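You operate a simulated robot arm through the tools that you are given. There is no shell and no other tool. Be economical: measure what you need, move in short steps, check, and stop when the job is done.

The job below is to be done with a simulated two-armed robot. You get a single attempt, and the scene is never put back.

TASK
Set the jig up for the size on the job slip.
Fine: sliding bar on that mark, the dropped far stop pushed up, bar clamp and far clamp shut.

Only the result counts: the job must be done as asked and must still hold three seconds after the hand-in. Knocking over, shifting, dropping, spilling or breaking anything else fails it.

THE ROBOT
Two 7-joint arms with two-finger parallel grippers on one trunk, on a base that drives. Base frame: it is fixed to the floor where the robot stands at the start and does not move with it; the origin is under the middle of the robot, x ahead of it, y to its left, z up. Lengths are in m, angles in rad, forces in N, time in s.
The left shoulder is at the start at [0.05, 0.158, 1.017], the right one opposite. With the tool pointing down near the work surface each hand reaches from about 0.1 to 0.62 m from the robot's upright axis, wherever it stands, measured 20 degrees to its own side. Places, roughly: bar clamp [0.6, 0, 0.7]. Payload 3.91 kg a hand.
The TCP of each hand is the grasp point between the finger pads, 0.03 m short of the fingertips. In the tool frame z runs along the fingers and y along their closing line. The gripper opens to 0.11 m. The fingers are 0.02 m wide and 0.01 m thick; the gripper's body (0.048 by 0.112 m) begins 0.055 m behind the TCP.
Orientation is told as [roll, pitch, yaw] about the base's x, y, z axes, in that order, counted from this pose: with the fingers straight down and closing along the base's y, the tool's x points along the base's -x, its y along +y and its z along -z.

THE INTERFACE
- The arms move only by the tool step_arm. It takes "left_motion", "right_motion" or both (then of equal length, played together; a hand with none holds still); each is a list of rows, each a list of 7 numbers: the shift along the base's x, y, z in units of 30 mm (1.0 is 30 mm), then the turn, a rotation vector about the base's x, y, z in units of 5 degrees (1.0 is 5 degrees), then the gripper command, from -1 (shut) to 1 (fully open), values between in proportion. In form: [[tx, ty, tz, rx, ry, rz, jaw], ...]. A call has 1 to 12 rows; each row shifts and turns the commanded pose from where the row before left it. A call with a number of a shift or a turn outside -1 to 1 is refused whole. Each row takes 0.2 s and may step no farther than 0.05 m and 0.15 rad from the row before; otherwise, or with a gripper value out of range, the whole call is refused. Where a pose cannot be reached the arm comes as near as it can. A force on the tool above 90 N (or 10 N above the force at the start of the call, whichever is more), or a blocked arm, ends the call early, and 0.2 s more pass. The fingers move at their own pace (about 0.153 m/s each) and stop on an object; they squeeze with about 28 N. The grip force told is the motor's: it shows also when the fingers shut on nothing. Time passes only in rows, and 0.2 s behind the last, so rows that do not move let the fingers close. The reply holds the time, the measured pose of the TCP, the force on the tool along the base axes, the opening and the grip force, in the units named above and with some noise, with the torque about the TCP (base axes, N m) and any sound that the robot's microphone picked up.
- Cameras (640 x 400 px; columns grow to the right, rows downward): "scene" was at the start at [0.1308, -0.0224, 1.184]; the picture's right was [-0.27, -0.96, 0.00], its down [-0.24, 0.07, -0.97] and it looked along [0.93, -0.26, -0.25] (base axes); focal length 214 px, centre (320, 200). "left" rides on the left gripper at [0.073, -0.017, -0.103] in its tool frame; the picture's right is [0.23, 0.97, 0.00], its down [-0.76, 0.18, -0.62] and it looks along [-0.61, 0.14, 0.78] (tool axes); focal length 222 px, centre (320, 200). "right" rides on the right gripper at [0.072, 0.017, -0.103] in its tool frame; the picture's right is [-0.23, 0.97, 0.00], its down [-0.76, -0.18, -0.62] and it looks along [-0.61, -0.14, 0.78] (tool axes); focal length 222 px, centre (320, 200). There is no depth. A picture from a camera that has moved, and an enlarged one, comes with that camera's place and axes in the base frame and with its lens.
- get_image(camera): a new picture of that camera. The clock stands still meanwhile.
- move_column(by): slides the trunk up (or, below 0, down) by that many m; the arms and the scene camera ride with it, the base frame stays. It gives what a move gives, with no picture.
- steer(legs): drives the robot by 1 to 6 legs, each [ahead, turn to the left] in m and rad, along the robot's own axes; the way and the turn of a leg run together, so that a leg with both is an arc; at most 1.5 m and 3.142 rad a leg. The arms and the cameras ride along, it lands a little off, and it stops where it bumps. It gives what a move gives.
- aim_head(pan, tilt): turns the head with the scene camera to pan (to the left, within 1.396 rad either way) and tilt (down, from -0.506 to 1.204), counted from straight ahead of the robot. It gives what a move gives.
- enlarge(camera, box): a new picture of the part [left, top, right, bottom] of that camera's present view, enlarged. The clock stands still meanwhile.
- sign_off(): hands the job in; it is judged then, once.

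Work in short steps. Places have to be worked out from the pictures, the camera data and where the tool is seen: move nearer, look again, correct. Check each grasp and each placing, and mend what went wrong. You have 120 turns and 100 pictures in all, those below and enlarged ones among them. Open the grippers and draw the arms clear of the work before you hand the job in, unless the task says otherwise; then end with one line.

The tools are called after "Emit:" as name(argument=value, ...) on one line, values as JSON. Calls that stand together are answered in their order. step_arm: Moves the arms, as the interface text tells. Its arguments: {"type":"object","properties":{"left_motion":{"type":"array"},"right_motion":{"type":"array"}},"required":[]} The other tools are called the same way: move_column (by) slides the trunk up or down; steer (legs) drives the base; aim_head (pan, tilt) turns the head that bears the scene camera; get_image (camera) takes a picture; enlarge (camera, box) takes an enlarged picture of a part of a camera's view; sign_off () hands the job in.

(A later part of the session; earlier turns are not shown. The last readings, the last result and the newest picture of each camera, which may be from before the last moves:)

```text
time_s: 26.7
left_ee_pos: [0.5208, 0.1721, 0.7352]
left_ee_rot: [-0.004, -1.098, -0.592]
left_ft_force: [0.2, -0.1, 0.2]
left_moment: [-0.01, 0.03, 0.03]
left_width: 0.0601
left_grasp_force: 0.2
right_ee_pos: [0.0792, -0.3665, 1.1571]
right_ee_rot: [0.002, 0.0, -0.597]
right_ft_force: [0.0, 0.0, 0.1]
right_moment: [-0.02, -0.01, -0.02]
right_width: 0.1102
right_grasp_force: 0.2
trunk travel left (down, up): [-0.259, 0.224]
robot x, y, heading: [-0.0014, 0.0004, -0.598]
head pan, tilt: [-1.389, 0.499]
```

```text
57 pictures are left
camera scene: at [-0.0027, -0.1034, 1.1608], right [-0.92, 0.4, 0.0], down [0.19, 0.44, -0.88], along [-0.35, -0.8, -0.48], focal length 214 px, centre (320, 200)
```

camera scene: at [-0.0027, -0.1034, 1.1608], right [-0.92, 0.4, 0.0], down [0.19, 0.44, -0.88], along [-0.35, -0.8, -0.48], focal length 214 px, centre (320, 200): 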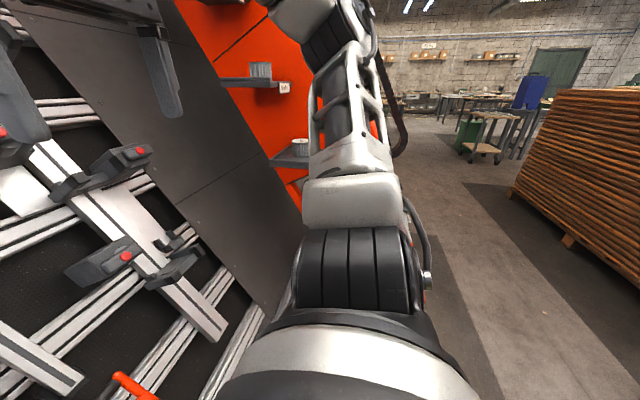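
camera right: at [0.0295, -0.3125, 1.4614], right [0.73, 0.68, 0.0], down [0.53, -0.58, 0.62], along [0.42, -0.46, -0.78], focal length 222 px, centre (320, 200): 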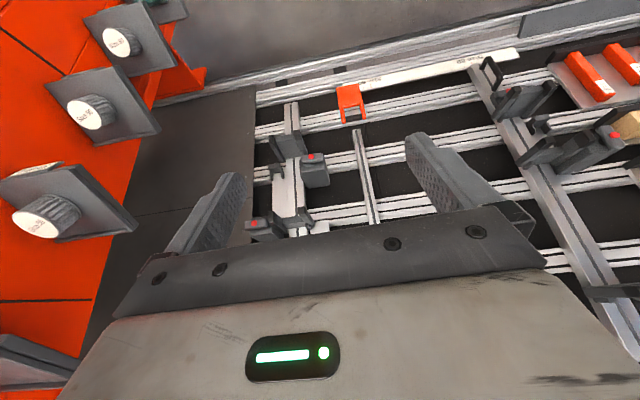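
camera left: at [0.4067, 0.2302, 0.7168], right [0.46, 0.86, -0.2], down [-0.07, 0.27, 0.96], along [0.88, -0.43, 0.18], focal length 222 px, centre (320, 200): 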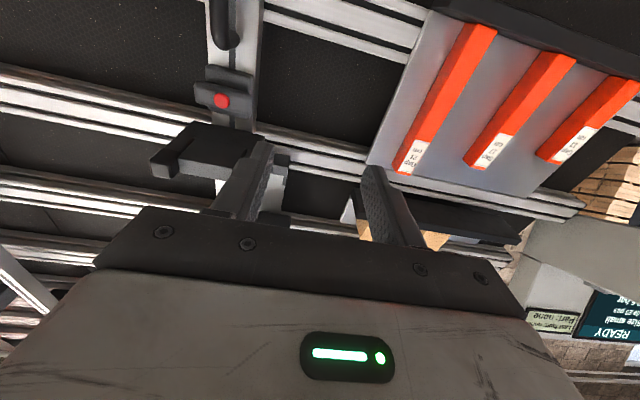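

Rear is clear enough. I back off 0.2 m.

Emit:
steer(legs=[[-0.2, 0]])

Emit:
aim_head(pan=0.2, tilt=0.5)

Emit:
get_image(camera="scene")

```text
time_s: 28.3
left_ee_pos: [0.3536, 0.2849, 0.7349]
left_ee_rot: [-0.006, -1.098, -0.593]
left_ft_force: [-0.2, -0.1, -0.3]
left_moment: [0.01, -0.01, -0.01]
left_width: 0.0604
left_grasp_force: 0.0
right_ee_pos: [-0.0863, -0.2545, 1.159]
right_ee_rot: [0.002, -0.001, -0.598]
right_ft_force: [0.1, 0.2, -0.3]
right_moment: [-0.03, 0.04, 0.04]
right_width: 0.11
right_grasp_force: 0.0
trunk travel left (down, up): [-0.259, 0.224]
robot x, y, heading: [-0.1673, 0.1105, -0.594]
head pan, tilt: [-1.389, 0.499]
```

```text
time_s: 29.9
left_ee_pos: [0.3553, 0.2844, 0.7337]
left_ee_rot: [-0.005, -1.098, -0.593]
left_ft_force: [-0.1, 0.8, -0.5]
left_moment: [0.0, 0.02, -0.01]
left_width: 0.0604
left_grasp_force: 0.1
right_ee_pos: [-0.0868, -0.2535, 1.1579]
right_ee_rot: [0.001, 0.0, -0.598]
right_ft_force: [-0.5, 0.1, -0.3]
right_moment: [0.01, 0.0, 0.02]
right_width: 0.1097
right_grasp_force: 0.0
trunk travel left (down, up): [-0.259, 0.224]
robot x, y, heading: [-0.1654, 0.1129, -0.596]
head pan, tilt: [0.201, 0.499]
```

```text
56 pictures are left
camera scene: at [-0.0473, 0.0568, 1.1608], right [-0.39, -0.92, 0.0], down [-0.44, 0.18, -0.88], along [0.81, -0.34, -0.48], focal length 214 px, centre (320, 200)
```

scene: 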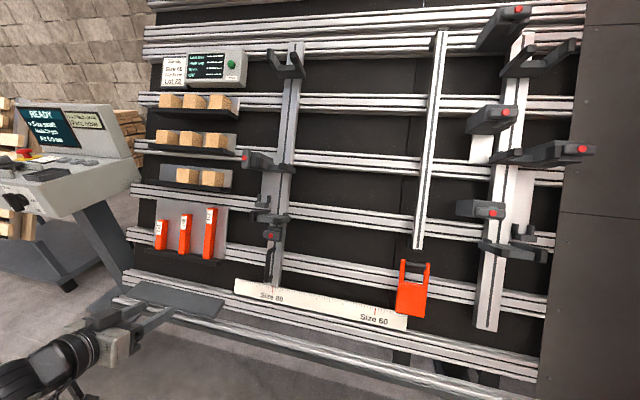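

The arm hangs free now. I move the left hand to ~8 cm in front of the handle along the panel normal.

Emit:
step_arm(left_motion=[[0.507, -0.74, -0.453, 0, 0, 0, 0.1], [0.507, -0.74, -0.453, 0, 0, 0, 0.1], [0.507, -0.74, -0.453, 0, 0, 0, 0.1], [0.507, -0.74, -0.453, 0, 0, 0, 0.1], [0.507, -0.74, -0.453, 0, 0, 0, 0.1], [0.507, -0.74, -0.453, 0, 0, 0, 0.1], [0.507, -0.74, -0.453, 0, 0, 0, 0.1], [0.507, -0.74, -0.453, 0, 0, 0, 0.1], [0.507, -0.74, -0.453, 0, 0, 0, 0.1], [0.507, -0.74, -0.453, 0, 0, 0, 0.1]])

Emit:
get_image(camera="scene")

Emit:
get_image(camera="left")

```text
time_s: 32.1
left_ee_pos: [0.4535, 0.232, 0.7889]
left_ee_rot: [-0.006, -1.097, -0.593]
left_ft_force: [-0.2, -0.7, 1.2]
left_moment: [0.03, -0.02, 0.0]
left_width: 0.0605
left_grasp_force: 0.1
left hand out of reach, approached as far as the arm can: row 1, 2, 3, 4, 5, 6, 7, 8, 9, 10
right_ee_pos: [-0.0866, -0.2542, 1.1581]
right_ee_rot: [0.001, 0.0, -0.598]
right_ft_force: [-0.1, -0.3, 0.4]
right_moment: [-0.03, 0.01, -0.02]
right_width: 0.1101
right_grasp_force: 0.0
trunk travel left (down, up): [-0.259, 0.224]
robot x, y, heading: [-0.1675, 0.1104, -0.596]
head pan, tilt: [0.201, 0.499]
```

```text
55 pictures are left
camera scene: at [-0.0474, 0.057, 1.1608], right [-0.39, -0.92, 0.0], down [-0.44, 0.18, -0.88], along [0.81, -0.34, -0.48], focal length 214 px, centre (320, 200)
```

scene: 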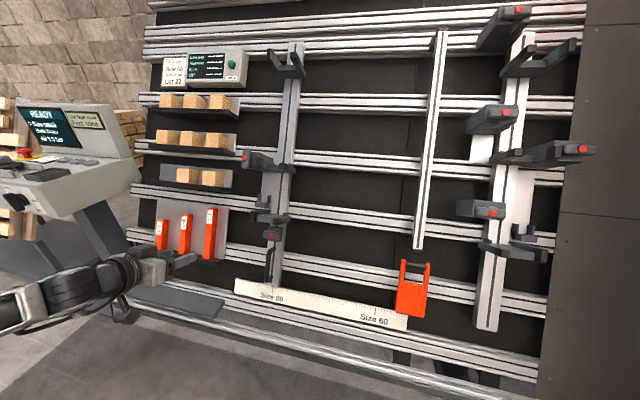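

```text
54 pictures are left
camera left: at [0.3396, 0.2897, 0.7729], right [0.46, 0.86, -0.21], down [-0.07, 0.27, 0.96], along [0.88, -0.43, 0.18], focal length 222 px, centre (320, 200)
```

left: 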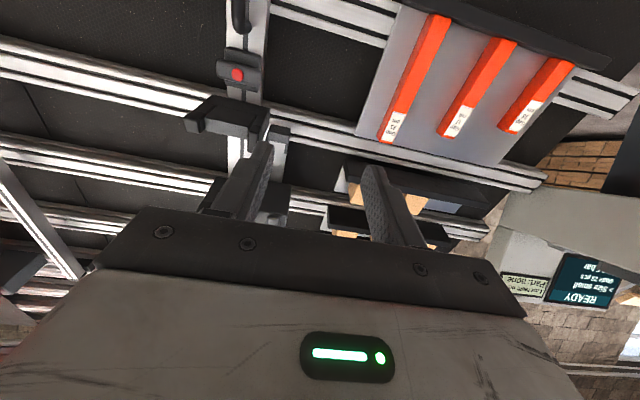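

The steep forward pitch hits a wrist limit. I relax the pitch to about 40° and try the approach again.

Emit:
step_arm(left_motion=[[0, 0, 0, 0.56, 0.828, 0, 0.1], [0, 0, 0, 0.56, 0.828, 0, 0.1], [0, 0, 0, 0.56, 0.828, 0, 0.1], [0, 0, 0, 0.56, 0.828, 0, 0.1], [0, 0, 0, 0.56, 0.828, 0, 0.1], [0.312, -0.768, -0.7, 0, 0, 0, 0.1], [0.312, -0.768, -0.7, 0, 0, 0, 0.1], [0.312, -0.768, -0.7, 0, 0, 0, 0.1], [0.312, -0.768, -0.7, 0, 0, 0, 0.1]])

```text
time_s: 34.1
left_ee_pos: [0.49, 0.1386, 0.7051]
left_ee_rot: [-0.003, -0.661, -0.592]
left_ft_force: [-0.1, -0.1, 0.5]
left_moment: [0.04, 0.01, -0.01]
left_width: 0.0606
left_grasp_force: 0.0
right_ee_pos: [-0.0864, -0.2549, 1.1582]
right_ee_rot: [0.002, 0.0, -0.597]
right_ft_force: [0.3, 0.6, 0.6]
right_moment: [-0.01, -0.02, 0.01]
right_width: 0.1101
right_grasp_force: 0.1
trunk travel left (down, up): [-0.259, 0.224]
robot x, y, heading: [-0.1682, 0.1118, -0.598]
head pan, tilt: [0.201, 0.499]
```

Reachable now with ~38° pitch. I finish the approach to the pre-grasp point and look.

Emit:
step_arm(left_motion=[[0.312, -0.768, -0.7, 0, 0, 0, 0.1], [0.312, -0.768, -0.7, 0, 0, 0, 0.1], [0.312, -0.768, -0.7, 0, 0, 0, 0.1], [0.312, -0.768, -0.7, 0, 0, 0, 0.1]])

Emit:
get_image(camera="left")

Emit:
enlarge(camera="scene", box=[180, 180, 340, 320])

```text
time_s: 35.1
left_ee_pos: [0.5298, 0.0464, 0.6214]
left_ee_rot: [-0.004, -0.661, -0.593]
left_ft_force: [0.1, 0.4, 0.0]
left_moment: [0.0, -0.02, 0.0]
left_width: 0.0605
left_grasp_force: 0.1
right_ee_pos: [-0.0862, -0.2553, 1.1578]
right_ee_rot: [0.002, 0.001, -0.596]
right_ft_force: [0.1, -0.4, -0.5]
right_moment: [-0.03, 0.03, 0.0]
right_width: 0.1099
right_grasp_force: 0.2
trunk travel left (down, up): [-0.259, 0.224]
robot x, y, heading: [-0.1621, 0.1141, -0.593]
head pan, tilt: [0.201, 0.499]
```

```text
53 pictures are left
camera left: at [0.4198, 0.1008, 0.6584], right [0.4, 0.91, -0.14], down [0.28, 0.03, 0.96], along [0.87, -0.42, -0.24], focal length 222 px, centre (320, 200)
```

left: 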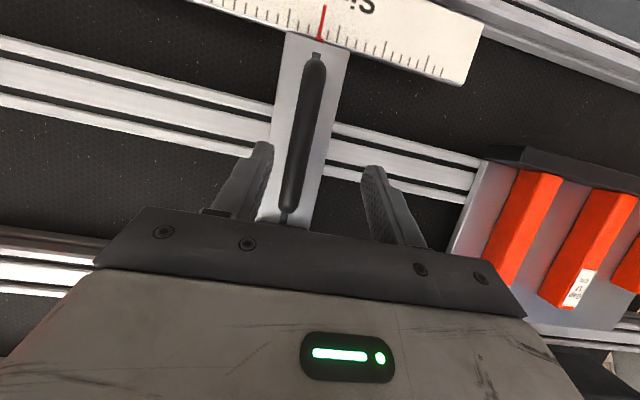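

```text
2.86 times, centred on (260, 250) of scene
camera zoom: at [-0.0472, 0.0568, 1.1608], right [-0.39, -0.92, 0.0], down [-0.44, 0.18, -0.88], along [0.81, -0.34, -0.48], focal length 613 px, centre (491, 57)
```

zoom: 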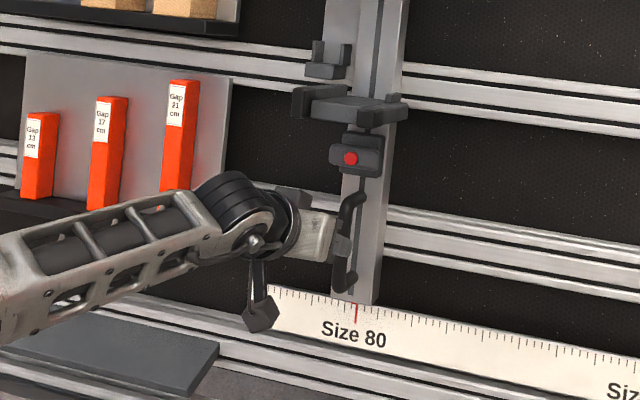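

The handle lies between the fingers. I advance ~6 cm along the tool and close on it.

Emit:
step_arm(left_motion=[[0.369, -0.249, -0.556, 0, 0, 0, 0.1], [0.369, -0.249, -0.556, 0, 0, 0, 0.1], [0.369, -0.249, -0.556, 0, 0, 0, 0.1], [0, 0, 0, 0, 0, 0, -1], [0, 0, 0, 0, 0, 0, -1]])

Emit:
get_image(camera="left")

```text
time_s: 36.4
left_ee_pos: [0.5525, 0.0124, 0.5724]
left_ee_rot: [-0.017, -0.663, -0.607]
left_ft_force: [-24.3, -27.3, -1.7]
left_moment: [1.04, 0.12, -0.54]
left_width: 0.0182
left_grasp_force: 45.2
right_ee_pos: [-0.0864, -0.2565, 1.1577]
right_ee_rot: [0.004, -0.001, -0.596]
right_ft_force: [-0.2, 0.1, -0.1]
right_moment: [-0.01, 0.01, -0.05]
right_width: 0.1105
right_grasp_force: 0.0
trunk travel left (down, up): [-0.259, 0.224]
robot x, y, heading: [-0.1662, 0.1112, -0.594]
head pan, tilt: [0.201, 0.499]
```

```text
51 pictures are left
camera left: at [0.4455, 0.0693, 0.6093], right [0.42, 0.9, -0.15], down [0.29, 0.03, 0.96], along [0.86, -0.44, -0.25], focal length 222 px, centre (320, 200)
```

left: 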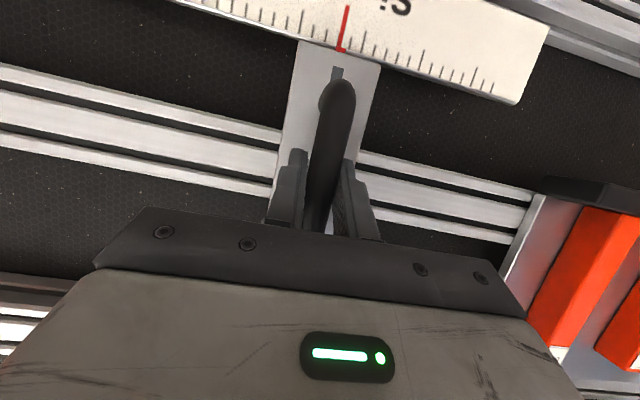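

Gripped (18 mm). I test whether the bar slides: 3 cm to the right.

Emit:
step_arm(left_motion=[[-0.28, -0.414, 0, 0, 0, 0, -1], [-0.28, -0.414, 0, 0, 0, 0, -1]])

```text
time_s: 37.0
left_ee_pos: [0.5529, 0.012, 0.572]
left_ee_rot: [0.014, -0.666, -0.588]
left_ft_force: [32.3, 5.9, -8.9]
left_moment: [0.11, -0.98, -0.46]
left_width: 0.018
left_grasp_force: 44.9
right_ee_pos: [-0.0829, -0.2547, 1.1582]
right_ee_rot: [0.001, 0.001, -0.597]
right_ft_force: [0.2, 0.2, 0.3]
right_moment: [-0.02, 0.02, -0.01]
right_width: 0.11
right_grasp_force: 0.1
trunk travel left (down, up): [-0.259, 0.224]
robot x, y, heading: [-0.1664, 0.1118, -0.593]
head pan, tilt: [0.201, 0.499]
```

The bar holds at ~30 N; I push a bit more to tell friction from a shut clamp.

Emit:
step_arm(left_motion=[[-0.28, -0.414, 0, 0, 0, 0, -1], [-0.28, -0.414, 0, 0, 0, 0, -1]])

```text
time_s: 37.5
left_ee_pos: [0.5523, 0.012, 0.5725]
left_ee_rot: [0.053, -0.66, -0.574]
left_ft_force: [66.3, 50.2, 3.5]
left_moment: [0.59, -0.06, -0.28]
left_width: 0.0181
left_grasp_force: 45.5
right_ee_pos: [-0.0844, -0.2524, 1.1592]
right_ee_rot: [-0.001, -0.002, -0.597]
right_ft_force: [-0.2, -0.2, 0.2]
right_moment: [0.01, -0.02, -0.01]
right_width: 0.1099
right_grasp_force: 0.0
trunk travel left (down, up): [-0.259, 0.224]
robot x, y, heading: [-0.1632, 0.1182, -0.596]
head pan, tilt: [0.201, 0.499]
```

The bar is locked, so a horizontal lever = shut; the one vertical (open) lever is on the low middle stop, which fits "dropped". I relax the push, open, and back off.

Emit:
step_arm(left_motion=[[0.28, 0.414, 0, 0, 0, 0, -1], [0.28, 0.414, 0, 0, 0, 0, 0.1], [0.28, 0.414, 0, 0, 0, 0, 0.1], [0, 0, 0, 0, 0, 0, 0.1]])

```text
time_s: 38.5
left_ee_pos: [0.5523, 0.0122, 0.5728]
left_ee_rot: [-0.009, -0.661, -0.591]
left_ft_force: [0.1, 0.3, -0.1]
left_moment: [-0.02, 0.02, -0.01]
left_width: 0.0604
left_grasp_force: 0.0
right_ee_pos: [-0.0863, -0.2542, 1.1582]
right_ee_rot: [0.003, 0.0, -0.594]
right_ft_force: [-0.1, 0.4, 0.6]
right_moment: [-0.01, 0.01, -0.02]
right_width: 0.1099
right_grasp_force: 0.0
trunk travel left (down, up): [-0.259, 0.224]
robot x, y, heading: [-0.1672, 0.1138, -0.6]
head pan, tilt: [0.201, 0.499]
```

Handle is precisely at panel-frame (0.451, 0.319, 0.573). I back out and pitch up in front of the bar-clamp lever.

Emit:
step_arm(left_motion=[[-0.46, 0.311, 0.7, 0, 0, 0, 0.1], [-0.46, 0.311, 0.7, 0, 0, 0, 0.1], [-0.46, 0.311, 0.7, 0, 0, 0, 0.1], [-0.088, -0.131, 0.74, -0.56, -0.828, 0, 0.6], [-0.088, -0.131, 0.74, -0.56, -0.828, 0, 0.6], [-0.088, -0.131, 0.74, -0.56, -0.828, 0, 0.6], [-0.088, -0.131, 0.74, -0.56, -0.828, 0, 0.6]])

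Emit:
get_image(camera="left")

```text
time_s: 40.1
left_ee_pos: [0.4981, 0.0141, 0.7207]
left_ee_rot: [-0.007, -0.994, -0.61]
left_ft_force: [-0.3, 0.8, -0.6]
left_moment: [0.03, 0.02, 0.01]
left_width: 0.0879
left_grasp_force: 0.0
left hand out of reach, approached as far as the arm can: row 7
right_ee_pos: [-0.0858, -0.2547, 1.1574]
right_ee_rot: [0.001, -0.001, -0.599]
right_ft_force: [-0.1, -0.6, -0.1]
right_moment: [0.03, 0.07, -0.02]
right_width: 0.1096
right_grasp_force: 0.1
trunk travel left (down, up): [-0.259, 0.224]
robot x, y, heading: [-0.1613, 0.1108, -0.6]
head pan, tilt: [0.201, 0.499]
```

```text
50 pictures are left
camera left: at [0.3855, 0.0744, 0.7161], right [0.46, 0.87, -0.2], down [0.02, 0.21, 0.98], along [0.89, -0.45, 0.08], focal length 222 px, centre (320, 200)
```

left: 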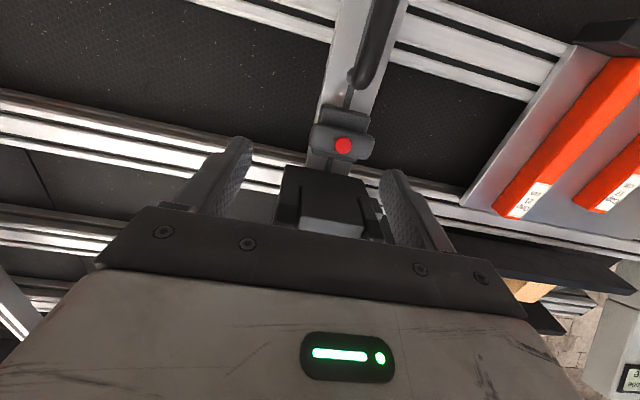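

Lever centre triangulates to panel-frame (0.498, 0.316, 0.677), lever ~6 cm long. I advance with the jaws around its two ends.

Emit:
step_arm(left_motion=[[0.1, 0.6, -0.35, 0, 0, 0, 0.8], [0.85, -0.49, -0.35, 0, 0, 0, 0.8], [0.85, -0.49, -0.35, 0, 0, 0, 0.8], [0.85, -0.49, -0.35, 0, 0, 0, 0.8]])

Emit:
get_image(camera="left")

Emit:
enlarge(camera="scene", box=[200, 180, 340, 300])

```text
time_s: 41.1
left_ee_pos: [0.5771, -0.0112, 0.678]
left_ee_rot: [-0.003, -1.01, -0.594]
left_ft_force: [0.2, 0.6, -0.3]
left_moment: [0.03, 0.0, 0.01]
left_width: 0.0989
left_grasp_force: 0.0
right_ee_pos: [-0.0857, -0.2555, 1.1578]
right_ee_rot: [0.002, 0.001, -0.597]
right_ft_force: [0.2, 0.1, 0.7]
right_moment: [-0.02, 0.02, 0.03]
right_width: 0.1099
right_grasp_force: 0.1
trunk travel left (down, up): [-0.259, 0.224]
robot x, y, heading: [-0.1683, 0.1109, -0.593]
head pan, tilt: [0.201, 0.499]
```

```text
49 pictures are left
camera left: at [0.464, 0.0468, 0.6715], right [0.45, 0.87, -0.19], down [0.0, 0.22, 0.98], along [0.89, -0.44, 0.1], focal length 222 px, centre (320, 200)
```

left: 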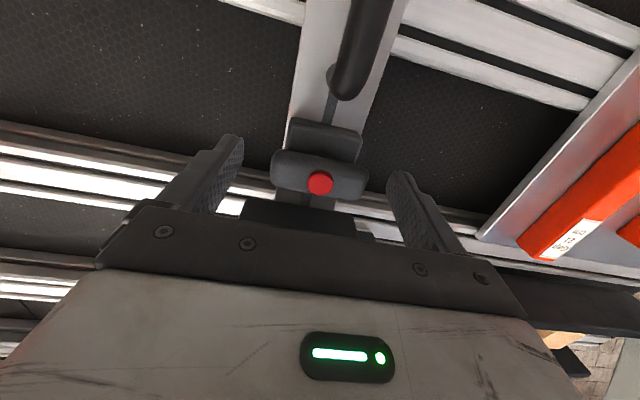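

```text
3.33 times, centred on (270, 240) of scene
camera zoom: at [-0.0473, 0.0568, 1.1607], right [-0.39, -0.92, 0.0], down [-0.44, 0.18, -0.88], along [0.81, -0.34, -0.48], focal length 715 px, centre (487, 67)
```

zoom: 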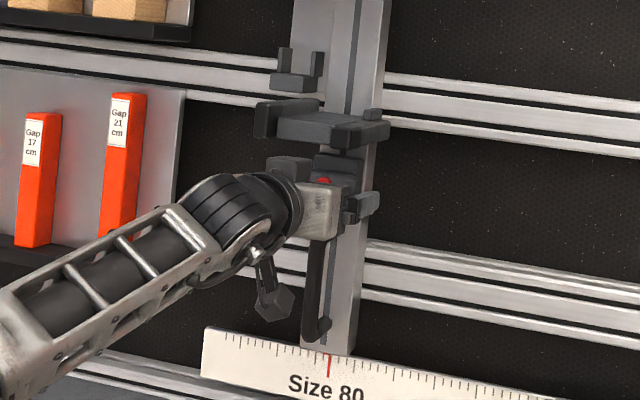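

The lever sits centred ~13 mm ahead of the TCP. I close in 6 mm, grip its ends, and try a small clockwise twist.

Emit:
step_arm(left_motion=[[0.14, -0.095, -0.106, 0, 0, 0, 0.8], [0, 0, 0, 0, 0, 0, -1], [0, 0, 0, 0, 0, 0, -1], [0, 0, 0, 0, 0, 0, -1]])

Emit:
step_arm(left_motion=[[0, 0, 0, 0.703, -0.474, -0.53, -1], [0, 0, 0, 0.703, -0.474, -0.53, -1], [0, 0, 0, 0.703, -0.474, -0.53, -1]])

Emit:
get_image(camera="left")

```text
time_s: 42.1
left_ee_pos: [0.5841, -0.0129, 0.6749]
left_ee_rot: [-0.002, -1.01, -0.59]
left_ft_force: [11.5, 7.5, -0.1]
left_moment: [0.26, 0.06, 0.33]
left_width: 0.0759
left_grasp_force: 44.4
right_ee_pos: [-0.0851, -0.2551, 1.1587]
right_ee_rot: [0.002, -0.002, -0.594]
right_ft_force: [-0.1, 0.0, -0.5]
right_moment: [0.0, 0.02, -0.01]
right_width: 0.11
right_grasp_force: 0.2
trunk travel left (down, up): [-0.259, 0.224]
robot x, y, heading: [-0.1663, 0.1145, -0.593]
head pan, tilt: [0.201, 0.499]
```

```text
time_s: 43.0
left_ee_pos: [0.579, -0.0066, 0.665]
left_ee_rot: [0.39, -0.932, -1.057]
left_ft_force: [-10.9, 31.9, -19.3]
left_moment: [1.98, 0.61, 1.82]
left_width: 0.01
left_grasp_force: 38.5
right_ee_pos: [-0.0853, -0.252, 1.1578]
right_ee_rot: [-0.001, -0.001, -0.598]
right_ft_force: [0.2, 0.3, -0.5]
right_moment: [-0.05, -0.02, 0.0]
right_width: 0.1102
right_grasp_force: 0.0
trunk travel left (down, up): [-0.259, 0.224]
robot x, y, heading: [-0.1664, 0.112, -0.593]
head pan, tilt: [0.201, 0.499]
```

```text
47 pictures are left
camera left: at [0.4748, 0.0673, 0.6598], right [0.57, 0.82, 0.04], down [-0.09, 0.02, 1.0], along [0.82, -0.57, 0.09], focal length 222 px, centre (320, 200)
```

left: 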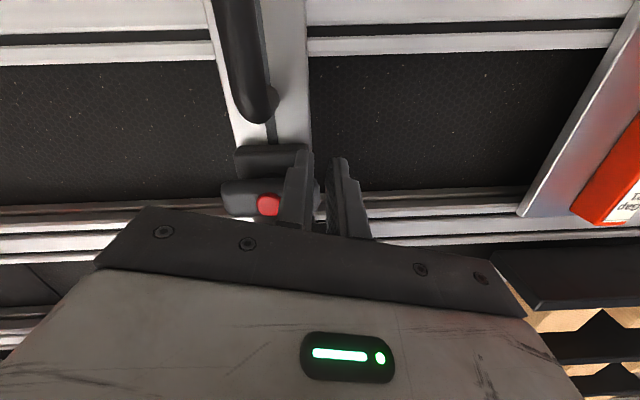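

The jaws slipped off the lever's rounded ends. I open and back straight out, restoring the roll.

Emit:
step_arm(left_motion=[[0, 0, 0, 0, 0, 0, -0.6], [-0.7, 0.48, 0.5, 0, 0, 0, -0.6], [-0.7, 0.48, 0.5, 0, 0, 0, 0], [0, 0, 0, -0.703, 0.474, 0.53, 0.8], [0, 0, 0, -0.703, 0.474, 0.53, 0.8], [0, 0, 0, -0.703, 0.474, 0.53, 0.8], [0, 0, 0, 0, 0, 0, 0.8]])

Emit:
get_image(camera="left")

Emit:
enlarge(camera="scene", box=[200, 180, 340, 300])

```text
time_s: 44.5
left_ee_pos: [0.5382, 0.0149, 0.7056]
left_ee_rot: [-0.008, -1.011, -0.59]
left_ft_force: [-0.5, -0.1, -0.1]
left_moment: [0.03, 0.02, -0.01]
left_width: 0.0989
left_grasp_force: 0.0
right_ee_pos: [-0.0863, -0.2545, 1.159]
right_ee_rot: [0.002, 0.001, -0.597]
right_ft_force: [-0.3, -0.2, 0.6]
right_moment: [0.0, -0.03, 0.01]
right_width: 0.11
right_grasp_force: 0.0
trunk travel left (down, up): [-0.259, 0.224]
robot x, y, heading: [-0.1651, 0.1109, -0.594]
head pan, tilt: [0.201, 0.499]
```

```text
46 pictures are left
camera left: at [0.4251, 0.0721, 0.6989], right [0.45, 0.87, -0.2], down [0.0, 0.22, 0.98], along [0.89, -0.44, 0.1], focal length 222 px, centre (320, 200)
```

left: 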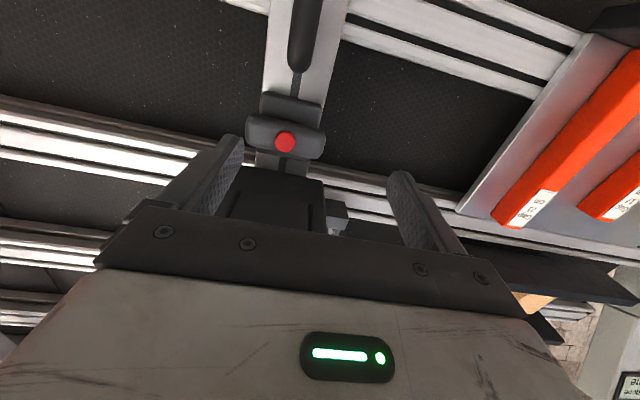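

```text
3.33 times, centred on (270, 240) of scene
camera zoom: at [-0.0473, 0.0569, 1.1608], right [-0.39, -0.92, 0.0], down [-0.44, 0.18, -0.88], along [0.81, -0.34, -0.48], focal length 715 px, centre (487, 67)
```

zoom: 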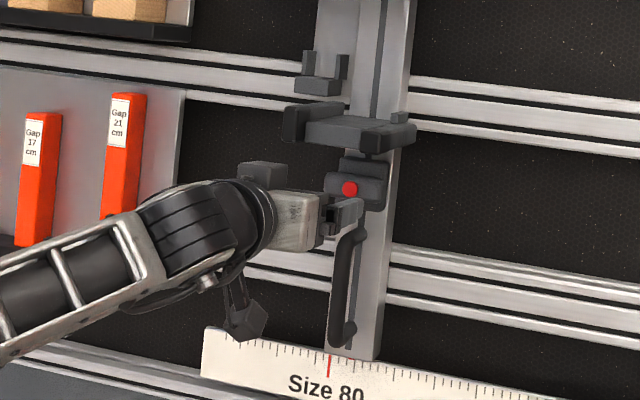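

Interesting: the bar itself shifted ~2.5 cm right of the 80 mark during that slip. I zoom on the lever to see its state.

Emit:
enlarge(camera="scene", box=[235, 200, 315, 270])

Emit:
enlarge(camera="left", box=[220, 60, 360, 200])

```text
5.71 times, centred on (275, 235) of scene
camera zoom: at [-0.0473, 0.0569, 1.1608], right [-0.39, -0.92, 0.0], down [-0.44, 0.18, -0.88], along [0.81, -0.34, -0.48], focal length 1226 px, centre (577, 0)
```

zoom: 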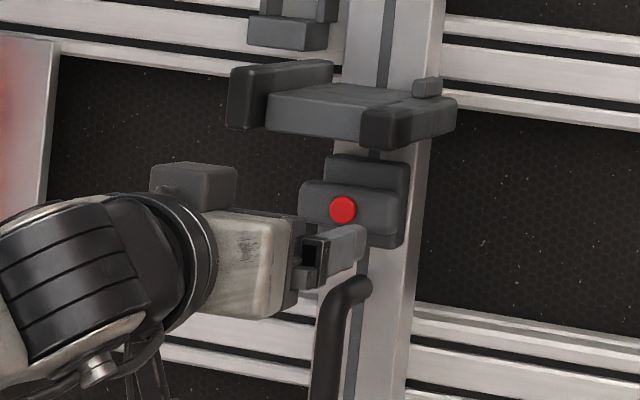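

```text
2.86 times, centred on (290, 130) of left
camera zoom: at [0.4251, 0.0721, 0.6989], right [0.45, 0.87, -0.2], down [0.0, 0.22, 0.98], along [0.89, -0.44, 0.1], focal length 635 px, centre (406, 400)
```

zoom: 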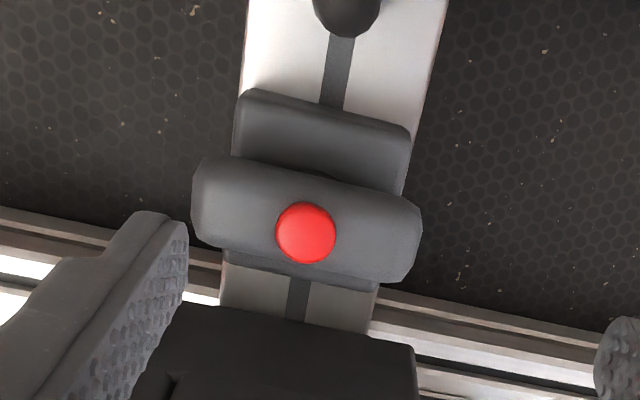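

The lever looks unrotated. I return to the handle and test whether the bar now slides; first to pre-grasp with a look.

Emit:
step_arm(left_motion=[[-0.36, 0.03, -0.3, 0.56, 0.828, 0, 0.1], [-0.36, 0.03, -0.5, 0.56, 0.828, 0, 0.1], [-0.36, 0.03, -0.7, 0.56, 0.828, 0, 0.1], [-0.36, 0.03, -0.8, 0.56, 0.828, 0, 0.1]])

Emit:
get_image(camera="left")

```text
time_s: 45.5
left_ee_pos: [0.4961, 0.0184, 0.6363]
left_ee_rot: [-0.003, -0.66, -0.593]
left_ft_force: [-0.9, 0.3, 0.6]
left_moment: [-0.02, 0.01, -0.02]
left_width: 0.0605
left_grasp_force: 0.1
right_ee_pos: [-0.0861, -0.2541, 1.1586]
right_ee_rot: [0.0, 0.001, -0.596]
right_ft_force: [-0.3, 0.6, 0.1]
right_moment: [-0.04, -0.01, -0.02]
right_width: 0.11
right_grasp_force: 0.1
trunk travel left (down, up): [-0.259, 0.224]
robot x, y, heading: [-0.1637, 0.1111, -0.594]
head pan, tilt: [0.201, 0.499]
```

```text
42 pictures are left
camera left: at [0.387, 0.0732, 0.6731], right [0.4, 0.91, -0.14], down [0.28, 0.03, 0.96], along [0.87, -0.42, -0.25], focal length 222 px, centre (320, 200)
```

left: 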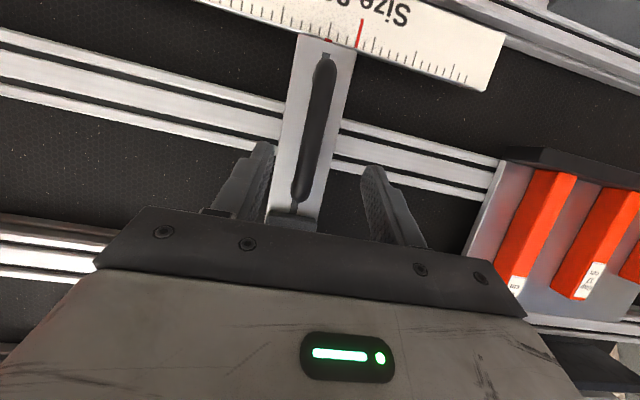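

A red pointer on the bar's foot shows it sits a couple of ticks right of 80. I insert, grip, and push 3 cm right.

Emit:
step_arm(left_motion=[[0.46, -0.311, -0.7, 0, 0, 0, 0.1], [0.46, -0.311, -0.7, 0, 0, 0, 0.1], [0.46, -0.311, -0.7, 0, 0, 0, 0.1], [0, 0, 0, 0, 0, 0, -1], [0, 0, 0, 0, 0, 0, -1]])

Emit:
step_arm(left_motion=[[-0.28, -0.414, 0, 0, 0, 0, -1], [-0.28, -0.414, 0, 0, 0, 0, -1]])

```text
time_s: 46.8
left_ee_pos: [0.535, -0.013, 0.5727]
left_ee_rot: [-0.007, -0.662, -0.601]
left_ft_force: [-10.6, -13.1, -3.3]
left_moment: [0.5, -0.46, -0.6]
left_width: 0.018
left_grasp_force: 44.6
right_ee_pos: [-0.086, -0.2552, 1.1578]
right_ee_rot: [0.002, 0.0, -0.597]
right_ft_force: [0.1, -0.1, -0.1]
right_moment: [0.01, -0.01, 0.0]
right_width: 0.1101
right_grasp_force: 0.0
trunk travel left (down, up): [-0.259, 0.224]
robot x, y, heading: [-0.1631, 0.1126, -0.597]
head pan, tilt: [0.201, 0.499]
```

```text
time_s: 47.4
left_ee_pos: [0.5348, -0.0145, 0.5731]
left_ee_rot: [0.03, -0.656, -0.584]
left_ft_force: [21.9, 41.2, 1.7]
left_moment: [0.03, -1.45, -0.42]
left_width: 0.0179
left_grasp_force: 44.7
right_ee_pos: [-0.0841, -0.2519, 1.159]
right_ee_rot: [-0.002, -0.002, -0.596]
right_ft_force: [-0.4, 0.6, -0.1]
right_moment: [-0.04, -0.01, 0.02]
right_width: 0.1102
right_grasp_force: 0.0
trunk travel left (down, up): [-0.259, 0.224]
robot x, y, heading: [-0.1613, 0.1158, -0.594]
head pan, tilt: [0.201, 0.499]
```

Still locked at 46 N, so the lever really must be turned. I relax, release, and go back in front of the lever, this time to grip deeper.

Emit:
step_arm(left_motion=[[0.28, 0.414, 0, 0, 0, 0, -1], [0.28, 0.414, 0, 0, 0, 0, 0.1], [0, 0, 0, 0, 0, 0, 0.1], [-0.46, 0.311, 0.7, 0, 0, 0, 0.1], [-0.46, 0.311, 0.7, 0, 0, 0, 0.1], [-0.46, 0.311, 0.7, 0, 0, 0, 0.1], [0, 0, 0.74, -0.56, -0.828, 0, 0.9], [0, 0, 0.74, -0.56, -0.828, 0, 0.9], [0, 0, 0.74, -0.56, -0.828, 0, 0.9], [0, 0, 0.74, -0.56, -0.828, 0, 0.9]])

Emit:
get_image(camera="left")

```text
time_s: 49.5
left_ee_pos: [0.4896, -0.0006, 0.7238]
left_ee_rot: [-0.008, -0.997, -0.624]
left_ft_force: [0.5, -0.4, 0.2]
left_moment: [0.03, 0.03, -0.04]
left_width: 0.1049
left_grasp_force: 0.2
left hand out of reach, approached as far as the arm can: row 10
right_ee_pos: [-0.0857, -0.2549, 1.1591]
right_ee_rot: [0.003, 0.0, -0.598]
right_ft_force: [0.4, -0.4, -0.5]
right_moment: [0.01, 0.03, 0.0]
right_width: 0.1099
right_grasp_force: 0.1
trunk travel left (down, up): [-0.259, 0.224]
robot x, y, heading: [-0.162, 0.1171, -0.598]
head pan, tilt: [0.201, 0.499]
```

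```text
41 pictures are left
camera left: at [0.3775, 0.0609, 0.7197], right [0.47, 0.86, -0.19], down [0.02, 0.21, 0.98], along [0.88, -0.47, 0.09], focal length 222 px, centre (320, 200)
```

left: 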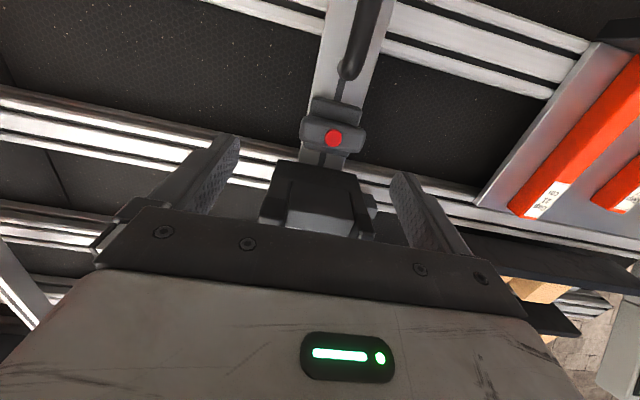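

I go in deeper, tips past the lever, then grip.

Emit:
step_arm(left_motion=[[0.714, -0.372, -0.333, 0, 0, 0.3, 0.9], [0.714, -0.372, -0.333, 0, 0, 0, 0.9], [0.714, -0.372, -0.333, 0, 0, 0, 0.9], [0.714, -0.372, -0.333, 0, 0, 0, 0.9], [0, 0, 0, 0, 0, 0, -1], [0, 0, 0, 0, 0, 0, -1]])

Emit:
get_image(camera="left")

```text
time_s: 50.5
left_ee_pos: [0.5713, -0.0034, 0.6814]
left_ee_rot: [-0.012, -1.011, -0.569]
left_ft_force: [-17.8, 11.8, 12.3]
left_moment: [-0.66, 0.18, -1.34]
left_width: 0.1046
left_grasp_force: 0.5
left hand out of reach, approached as far as the arm can: row 1
right_ee_pos: [-0.087, -0.2535, 1.1584]
right_ee_rot: [0.002, 0.001, -0.595]
right_ft_force: [-0.3, -0.2, -0.2]
right_moment: [0.01, 0.03, -0.01]
right_width: 0.1101
right_grasp_force: 0.0
trunk travel left (down, up): [-0.259, 0.224]
robot x, y, heading: [-0.1641, 0.1175, -0.592]
head pan, tilt: [0.201, 0.499]
stopped in row 4 (left hand): the force on the tool passed its limit at 99 N (the readings are from after the stop); the commanded pose is now the measured one
```

```text
40 pictures are left
camera left: at [0.4561, 0.0513, 0.6752], right [0.43, 0.88, -0.2], down [0.0, 0.22, 0.98], along [0.9, -0.42, 0.1], focal length 222 px, centre (320, 200)
```

left: 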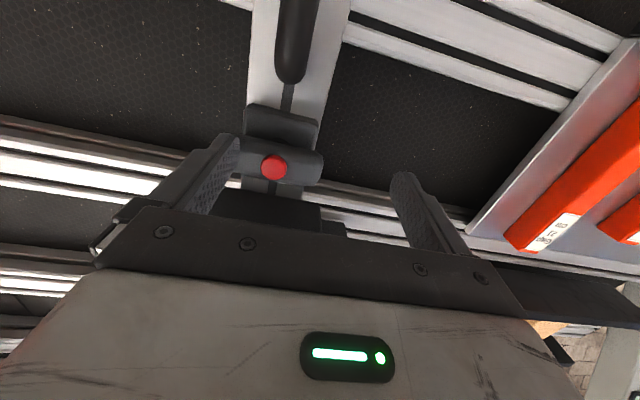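

Off by 3 cm in Y because of the reach limit: the right finger met the lever's face. I back out 2 cm, shift right 3.2 cm, and look before going in.

Emit:
step_arm(left_motion=[[-0.47, 0.32, 0.36, 0, 0, 0, 0.9], [-0.3, -0.44, 0, 0, 0, -0.25, 0.9], [-0.3, -0.44, 0, 0, 0, 0, 0.9], [0, 0, 0, 0, 0, 0, 0.9]])

Emit:
get_image(camera="left")

```text
time_s: 51.5
left_ee_pos: [0.5408, -0.0216, 0.6901]
left_ee_rot: [-0.007, -1.01, -0.591]
left_ft_force: [0.3, 0.3, -0.1]
left_moment: [-0.02, 0.03, -0.01]
left_width: 0.1045
left_grasp_force: 0.0
right_ee_pos: [-0.0855, -0.2538, 1.1571]
right_ee_rot: [0.003, 0.003, -0.595]
right_ft_force: [-0.2, 0.4, 0.3]
right_moment: [0.01, -0.02, -0.02]
right_width: 0.1098
right_grasp_force: 0.0
trunk travel left (down, up): [-0.259, 0.224]
robot x, y, heading: [-0.1647, 0.1122, -0.587]
head pan, tilt: [0.201, 0.499]
```

```text
39 pictures are left
camera left: at [0.4269, 0.0364, 0.6836], right [0.45, 0.87, -0.2], down [0.0, 0.22, 0.98], along [0.89, -0.44, 0.09], focal length 222 px, centre (320, 200)
```

left: 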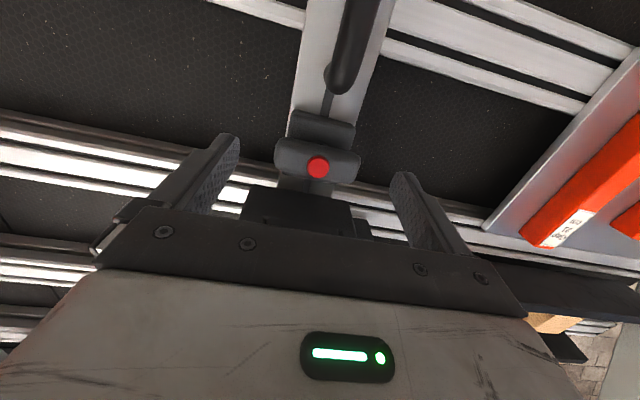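

Centred now. I go forward ~4 cm and grip.

Emit:
step_arm(left_motion=[[0.525, -0.354, -0.167, 0, 0, 0, 0.9], [0.525, -0.354, -0.167, 0, 0, 0, 0.9], [0, 0, 0, 0, 0, 0, -1], [0, 0, 0, 0, 0, 0, -1]])

Emit:
get_image(camera="left")

```text
time_s: 52.5
left_ee_pos: [0.5735, -0.0428, 0.6789]
left_ee_rot: [-0.006, -1.007, -0.591]
left_ft_force: [4.7, 3.0, 0.5]
left_moment: [0.19, 0.34, -0.27]
left_width: 0.076
left_grasp_force: 44.8
right_ee_pos: [-0.0848, -0.2545, 1.1573]
right_ee_rot: [0.001, 0.003, -0.597]
right_ft_force: [-0.2, -0.7, -0.6]
right_moment: [0.02, -0.01, 0.0]
right_width: 0.11
right_grasp_force: 0.0
trunk travel left (down, up): [-0.259, 0.224]
robot x, y, heading: [-0.1634, 0.1155, -0.595]
head pan, tilt: [0.201, 0.499]
```

```text
38 pictures are left
camera left: at [0.4603, 0.0151, 0.673], right [0.45, 0.87, -0.2], down [0.0, 0.22, 0.98], along [0.9, -0.44, 0.09], focal length 222 px, centre (320, 200)
```

left: 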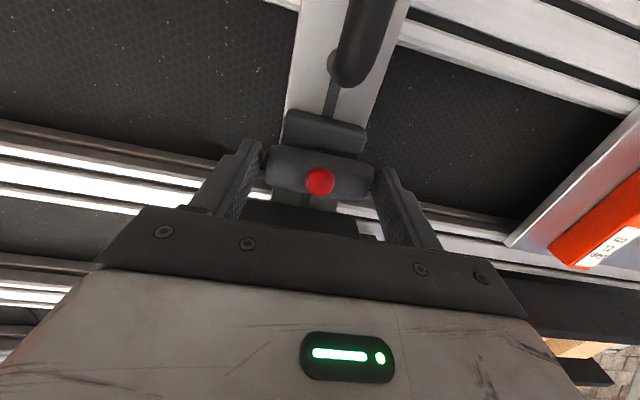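

Gripped squarely. I try a counter-clockwise twist (about the panel normal), 10° first.

Emit:
step_arm(left_motion=[[0, 0, 0, -0.741, 0.5, 0.447, -1], [0, 0, 0, -0.741, 0.5, 0.447, -1]])

Emit:
get_image(camera="left")

```text
time_s: 53.1
left_ee_pos: [0.5744, -0.0434, 0.6788]
left_ee_rot: [-0.293, -0.981, -0.275]
left_ft_force: [8.8, -0.7, 0.0]
left_moment: [0.51, 0.34, 0.17]
left_width: 0.0759
left_grasp_force: 44.8
right_ee_pos: [-0.0851, -0.2535, 1.1577]
right_ee_rot: [0.002, 0.001, -0.595]
right_ft_force: [-1.0, -0.4, 0.0]
right_moment: [0.0, -0.02, 0.01]
right_width: 0.1099
right_grasp_force: 0.1
trunk travel left (down, up): [-0.259, 0.224]
robot x, y, heading: [-0.168, 0.1093, -0.593]
head pan, tilt: [0.201, 0.499]
```

```text
37 pictures are left
camera left: at [0.4552, 0.005, 0.6764], right [0.35, 0.87, -0.35], down [0.07, 0.35, 0.94], along [0.93, -0.35, 0.07], focal length 222 px, centre (320, 200)
```

left: 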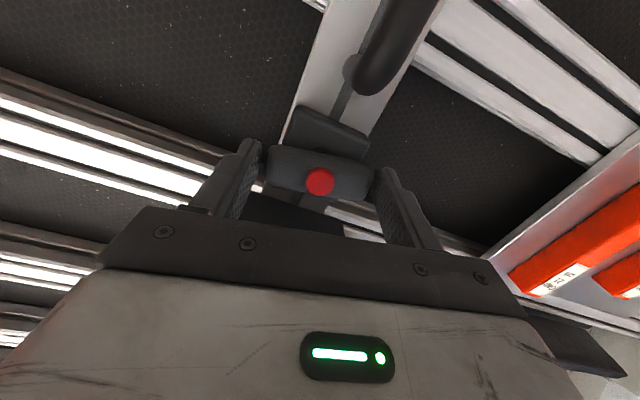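

The lever turns easily with the hand. I continue counter-clockwise.

Emit:
step_arm(left_motion=[[0, 0, 0, -0.741, 0.5, 0.447, -1], [0, 0, 0, -0.741, 0.5, 0.447, -1], [0, 0, 0, -0.741, 0.5, 0.447, -1], [0, 0, 0, -0.741, 0.5, 0.447, -1], [0, 0, 0, -0.741, 0.5, 0.447, -1], [0, 0, 0, -0.741, 0.5, 0.447, -1]])

Emit:
get_image(camera="left")

```text
time_s: 54.5
left_ee_pos: [0.5732, -0.0445, 0.6785]
left_ee_rot: [-0.851, -0.685, 0.388]
left_ft_force: [7.8, -7.1, -0.4]
left_moment: [0.84, 0.85, 0.29]
left_width: 0.076
left_grasp_force: 45.0
right_ee_pos: [-0.0853, -0.2542, 1.1564]
right_ee_rot: [0.001, 0.004, -0.595]
right_ft_force: [-0.8, -0.2, 0.4]
right_moment: [0.02, -0.02, 0.0]
right_width: 0.11
right_grasp_force: 0.1
trunk travel left (down, up): [-0.259, 0.224]
robot x, y, heading: [-0.1647, 0.1134, -0.597]
head pan, tilt: [0.201, 0.499]
```

```text
36 pictures are left
camera left: at [0.4478, -0.0216, 0.6953], right [0.02, 0.7, -0.71], down [0.16, 0.7, 0.7], along [0.99, -0.13, -0.1], focal length 222 px, centre (320, 200)
```

left: 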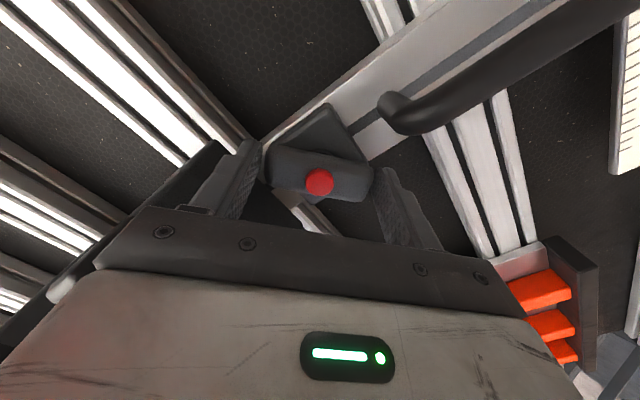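

40° so far and smooth. Continue.

Emit:
step_arm(left_motion=[[0, 0, 0, -0.741, 0.5, 0.447, -1], [0, 0, 0, -0.741, 0.5, 0.447, -1], [0, 0, 0, -0.741, 0.5, 0.447, -1], [0, 0, 0, -0.741, 0.5, 0.447, -1], [0, 0, 0, -0.741, 0.5, 0.447, -1]])

Emit:
step_arm(left_motion=[[0, 0, 0, -0.741, 0.5, 0.447, -1], [0, 0, 0, -0.741, 0.5, 0.447, -1], [0, 0, 0, -0.741, 0.5, 0.447, -1], [0, 0, 0, -0.741, 0.5, 0.447, -1], [0, 0, 0, -0.741, 0.5, 0.447, -1]])

Emit:
get_image(camera="scene")

```text
time_s: 55.7
left_ee_pos: [0.5725, -0.0438, 0.6793]
left_ee_rot: [-1.042, -0.336, 0.68]
left_ft_force: [2.5, -5.8, 1.0]
left_moment: [1.25, 1.05, 0.84]
left_width: 0.076
left_grasp_force: 45.2
right_ee_pos: [-0.0852, -0.2556, 1.158]
right_ee_rot: [0.002, 0.002, -0.596]
right_ft_force: [-0.2, -0.4, -0.7]
right_moment: [0.02, 0.0, -0.01]
right_width: 0.11
right_grasp_force: 0.1
trunk travel left (down, up): [-0.259, 0.224]
robot x, y, heading: [-0.1653, 0.113, -0.593]
head pan, tilt: [0.201, 0.499]
```

```text
time_s: 56.9
left_ee_pos: [0.5722, -0.0429, 0.6776]
left_ee_rot: [-1.119, 0.041, 0.886]
left_ft_force: [6.7, -5.6, -0.4]
left_moment: [1.7, 0.49, -1.15]
left_width: 0.0762
left_grasp_force: 45.5
right_ee_pos: [-0.0849, -0.2551, 1.1574]
right_ee_rot: [0.002, 0.003, -0.595]
right_ft_force: [0.2, -0.1, 0.4]
right_moment: [-0.03, -0.01, 0.0]
right_width: 0.1101
right_grasp_force: 0.1
trunk travel left (down, up): [-0.259, 0.224]
robot x, y, heading: [-0.1679, 0.1145, -0.595]
head pan, tilt: [0.201, 0.499]
```

```text
35 pictures are left
camera scene: at [-0.0468, 0.0568, 1.1607], right [-0.38, -0.92, 0.0], down [-0.44, 0.18, -0.88], along [0.81, -0.34, -0.48], focal length 214 px, centre (320, 200)
```

scene: 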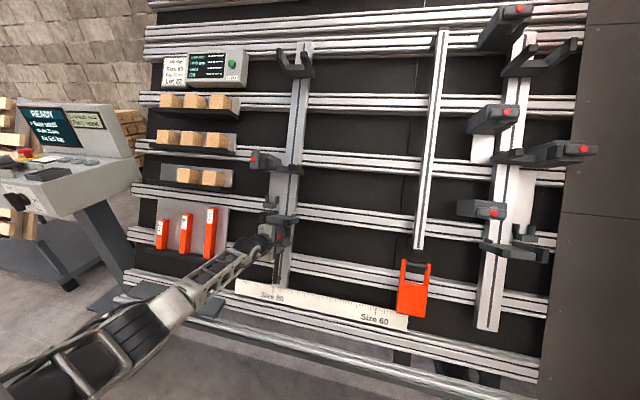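

The lever is now upright (torque rose at its end: open). Holding it, I try sliding the bar 3 cm right.

Emit:
step_arm(left_motion=[[-0.28, -0.414, 0, 0, 0, 0, -1], [-0.28, -0.414, 0, 0, 0, 0, -1]])

Emit:
enlarge(camera="scene", box=[220, 200, 360, 320])

```text
time_s: 57.5
left_ee_pos: [0.554, -0.0677, 0.6772]
left_ee_rot: [-1.12, 0.047, 0.886]
left_ft_force: [3.2, 0.6, 2.9]
left_moment: [1.37, -0.43, 0.12]
left_width: 0.0765
left_grasp_force: 44.9
right_ee_pos: [-0.0856, -0.2548, 1.1579]
right_ee_rot: [0.002, 0.002, -0.594]
right_ft_force: [-0.6, 0.1, 0.2]
right_moment: [0.01, -0.01, 0.0]
right_width: 0.11
right_grasp_force: 0.0
trunk travel left (down, up): [-0.259, 0.224]
robot x, y, heading: [-0.1673, 0.1101, -0.591]
head pan, tilt: [0.201, 0.499]
```

```text
3.33 times, centred on (290, 260) of scene
camera zoom: at [-0.0477, 0.0571, 1.1608], right [-0.38, -0.92, 0.0], down [-0.44, 0.18, -0.88], along [0.81, -0.34, -0.48], focal length 715 px, centre (420, 0)
```

zoom: 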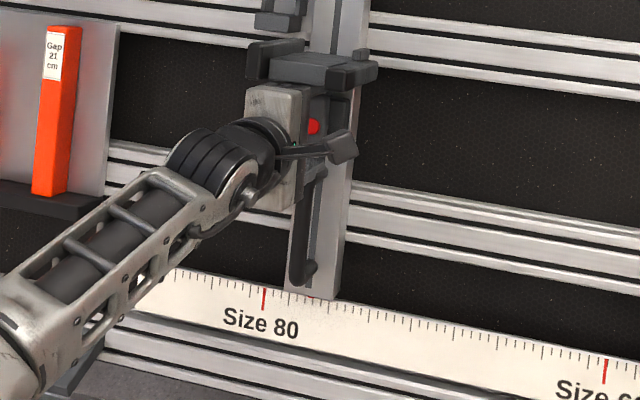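

The bar slides freely while I hold the lever. I slide it on toward 60 in stages.

Emit:
step_arm(left_motion=[[-0.521, -0.773, 0, 0, 0, 0, -1], [-0.521, -0.773, 0, 0, 0, 0, -1], [-0.521, -0.773, 0, 0, 0, 0, -1], [-0.521, -0.773, 0, 0, 0, 0, -1], [-0.521, -0.773, 0, 0, 0, 0, -1]])

Emit:
get_image(camera="scene")

```text
time_s: 58.7
left_ee_pos: [0.5338, -0.0963, 0.6788]
left_ee_rot: [-1.118, 0.046, 0.887]
left_ft_force: [-15.5, 6.2, 5.3]
left_moment: [0.86, 0.78, -1.44]
left_width: 0.076
left_grasp_force: 44.8
left hand out of reach, approached as far as the arm can: row 2, 3, 4, 5
right_ee_pos: [-0.0862, -0.2545, 1.1574]
right_ee_rot: [0.003, 0.0, -0.596]
right_ft_force: [0.0, -0.5, 1.0]
right_moment: [0.0, -0.03, -0.02]
right_width: 0.11
right_grasp_force: 0.1
trunk travel left (down, up): [-0.259, 0.224]
robot x, y, heading: [-0.1664, 0.109, -0.595]
head pan, tilt: [0.201, 0.499]
```

```text
33 pictures are left
camera scene: at [-0.0486, 0.0577, 1.161], right [-0.38, -0.92, 0.0], down [-0.44, 0.18, -0.88], along [0.81, -0.34, -0.48], focal length 214 px, centre (320, 200)
```

scene: 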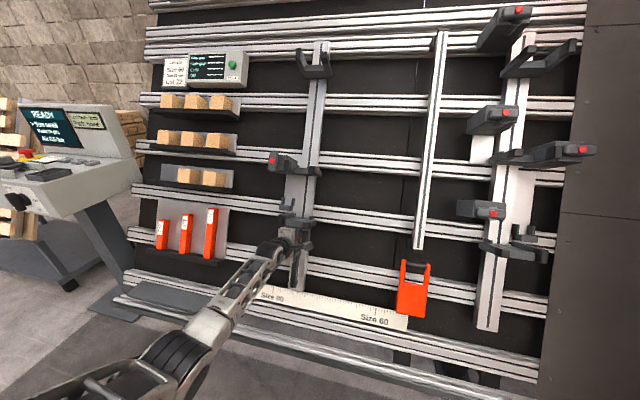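

Out of wrist reach with this roll; the handle is better for the rest. I release the lever, back out and undo the roll.

Emit:
step_arm(left_motion=[[0, 0, 0, 0, 0, 0, 0.8], [-0.58, 0.39, 0.35, 0, 0, 0, 0.8], [-0.58, 0.39, 0.35, 0, 0, 0, 0.8], [-0.58, 0.39, 0.35, 0, 0, 0, 0.8], [0, 0, 0, 0.89, -0.6, -0.536, 0.1], [0, 0, 0, 0.89, -0.6, -0.536, 0.1], [0, 0, 0, 0.89, -0.6, -0.536, 0.1], [0, 0, 0, 0.89, -0.6, -0.536, 0.1], [0, 0, 0, 0.89, -0.6, -0.536, 0.1], [0, 0, 0, 0.89, -0.6, -0.536, 0.1], [0, 0, 0, 0.89, -0.6, -0.536, 0.1], [0, 0, 0, 0.89, -0.6, -0.536, 0.1]])

Emit:
step_arm(left_motion=[[0, 0, 0, 0.89, -0.6, -0.536, 0.1], [0, 0, 0, 0.89, -0.6, -0.536, 0.1], [0, 0, 0, 0.89, -0.6, -0.536, 0.1], [0, 0, 0, 0.89, -0.6, -0.536, 0.1], [0, 0, 0, 0.89, -0.6, -0.536, 0.1], [0, 0, 0, 0.89, -0.6, -0.536, 0.1], [0, 0, 0, 0.89, -0.6, -0.536, 0.1]])

```text
time_s: 61.4
left_ee_pos: [0.5249, -0.0725, 0.6659]
left_ee_rot: [-0.981, -0.745, 0.494]
left_ft_force: [-2.1, -0.8, 8.6]
left_moment: [0.27, -0.67, -0.4]
left_width: 0.0657
left_grasp_force: 5.0
left hand out of reach, approached as far as the arm can: row 2, 3, 4, 6, 7, 8, 9, 10, 11, 12
right_ee_pos: [-0.0871, -0.2534, 1.1572]
right_ee_rot: [0.003, 0.001, -0.593]
right_ft_force: [0.2, -0.1, 1.0]
right_moment: [-0.02, 0.01, -0.01]
right_width: 0.1101
right_grasp_force: 0.0
trunk travel left (down, up): [-0.259, 0.224]
robot x, y, heading: [-0.1642, 0.1113, -0.592]
head pan, tilt: [0.201, 0.499]
stopped in row 12 (left hand): the force on the tool passed its limit at 91 N (the readings are from after the stop); the commanded pose is now the measured one
```

```text
time_s: 63.0
left_ee_pos: [0.5202, -0.07, 0.6551]
left_ee_rot: [-0.63, -0.997, 0.037]
left_ft_force: [5.9, -3.3, 12.3]
left_moment: [0.01, -0.51, -0.17]
left_width: 0.0582
left_grasp_force: 0.0
left hand out of reach, approached as far as the arm can: row 2, 3, 4, 5, 6, 7
right_ee_pos: [-0.086, -0.2553, 1.1576]
right_ee_rot: [0.002, 0.001, -0.596]
right_ft_force: [0.1, 0.0, 0.1]
right_moment: [-0.01, 0.02, 0.01]
right_width: 0.1103
right_grasp_force: 0.1
trunk travel left (down, up): [-0.259, 0.224]
robot x, y, heading: [-0.1663, 0.1135, -0.596]
head pan, tilt: [0.201, 0.499]
```

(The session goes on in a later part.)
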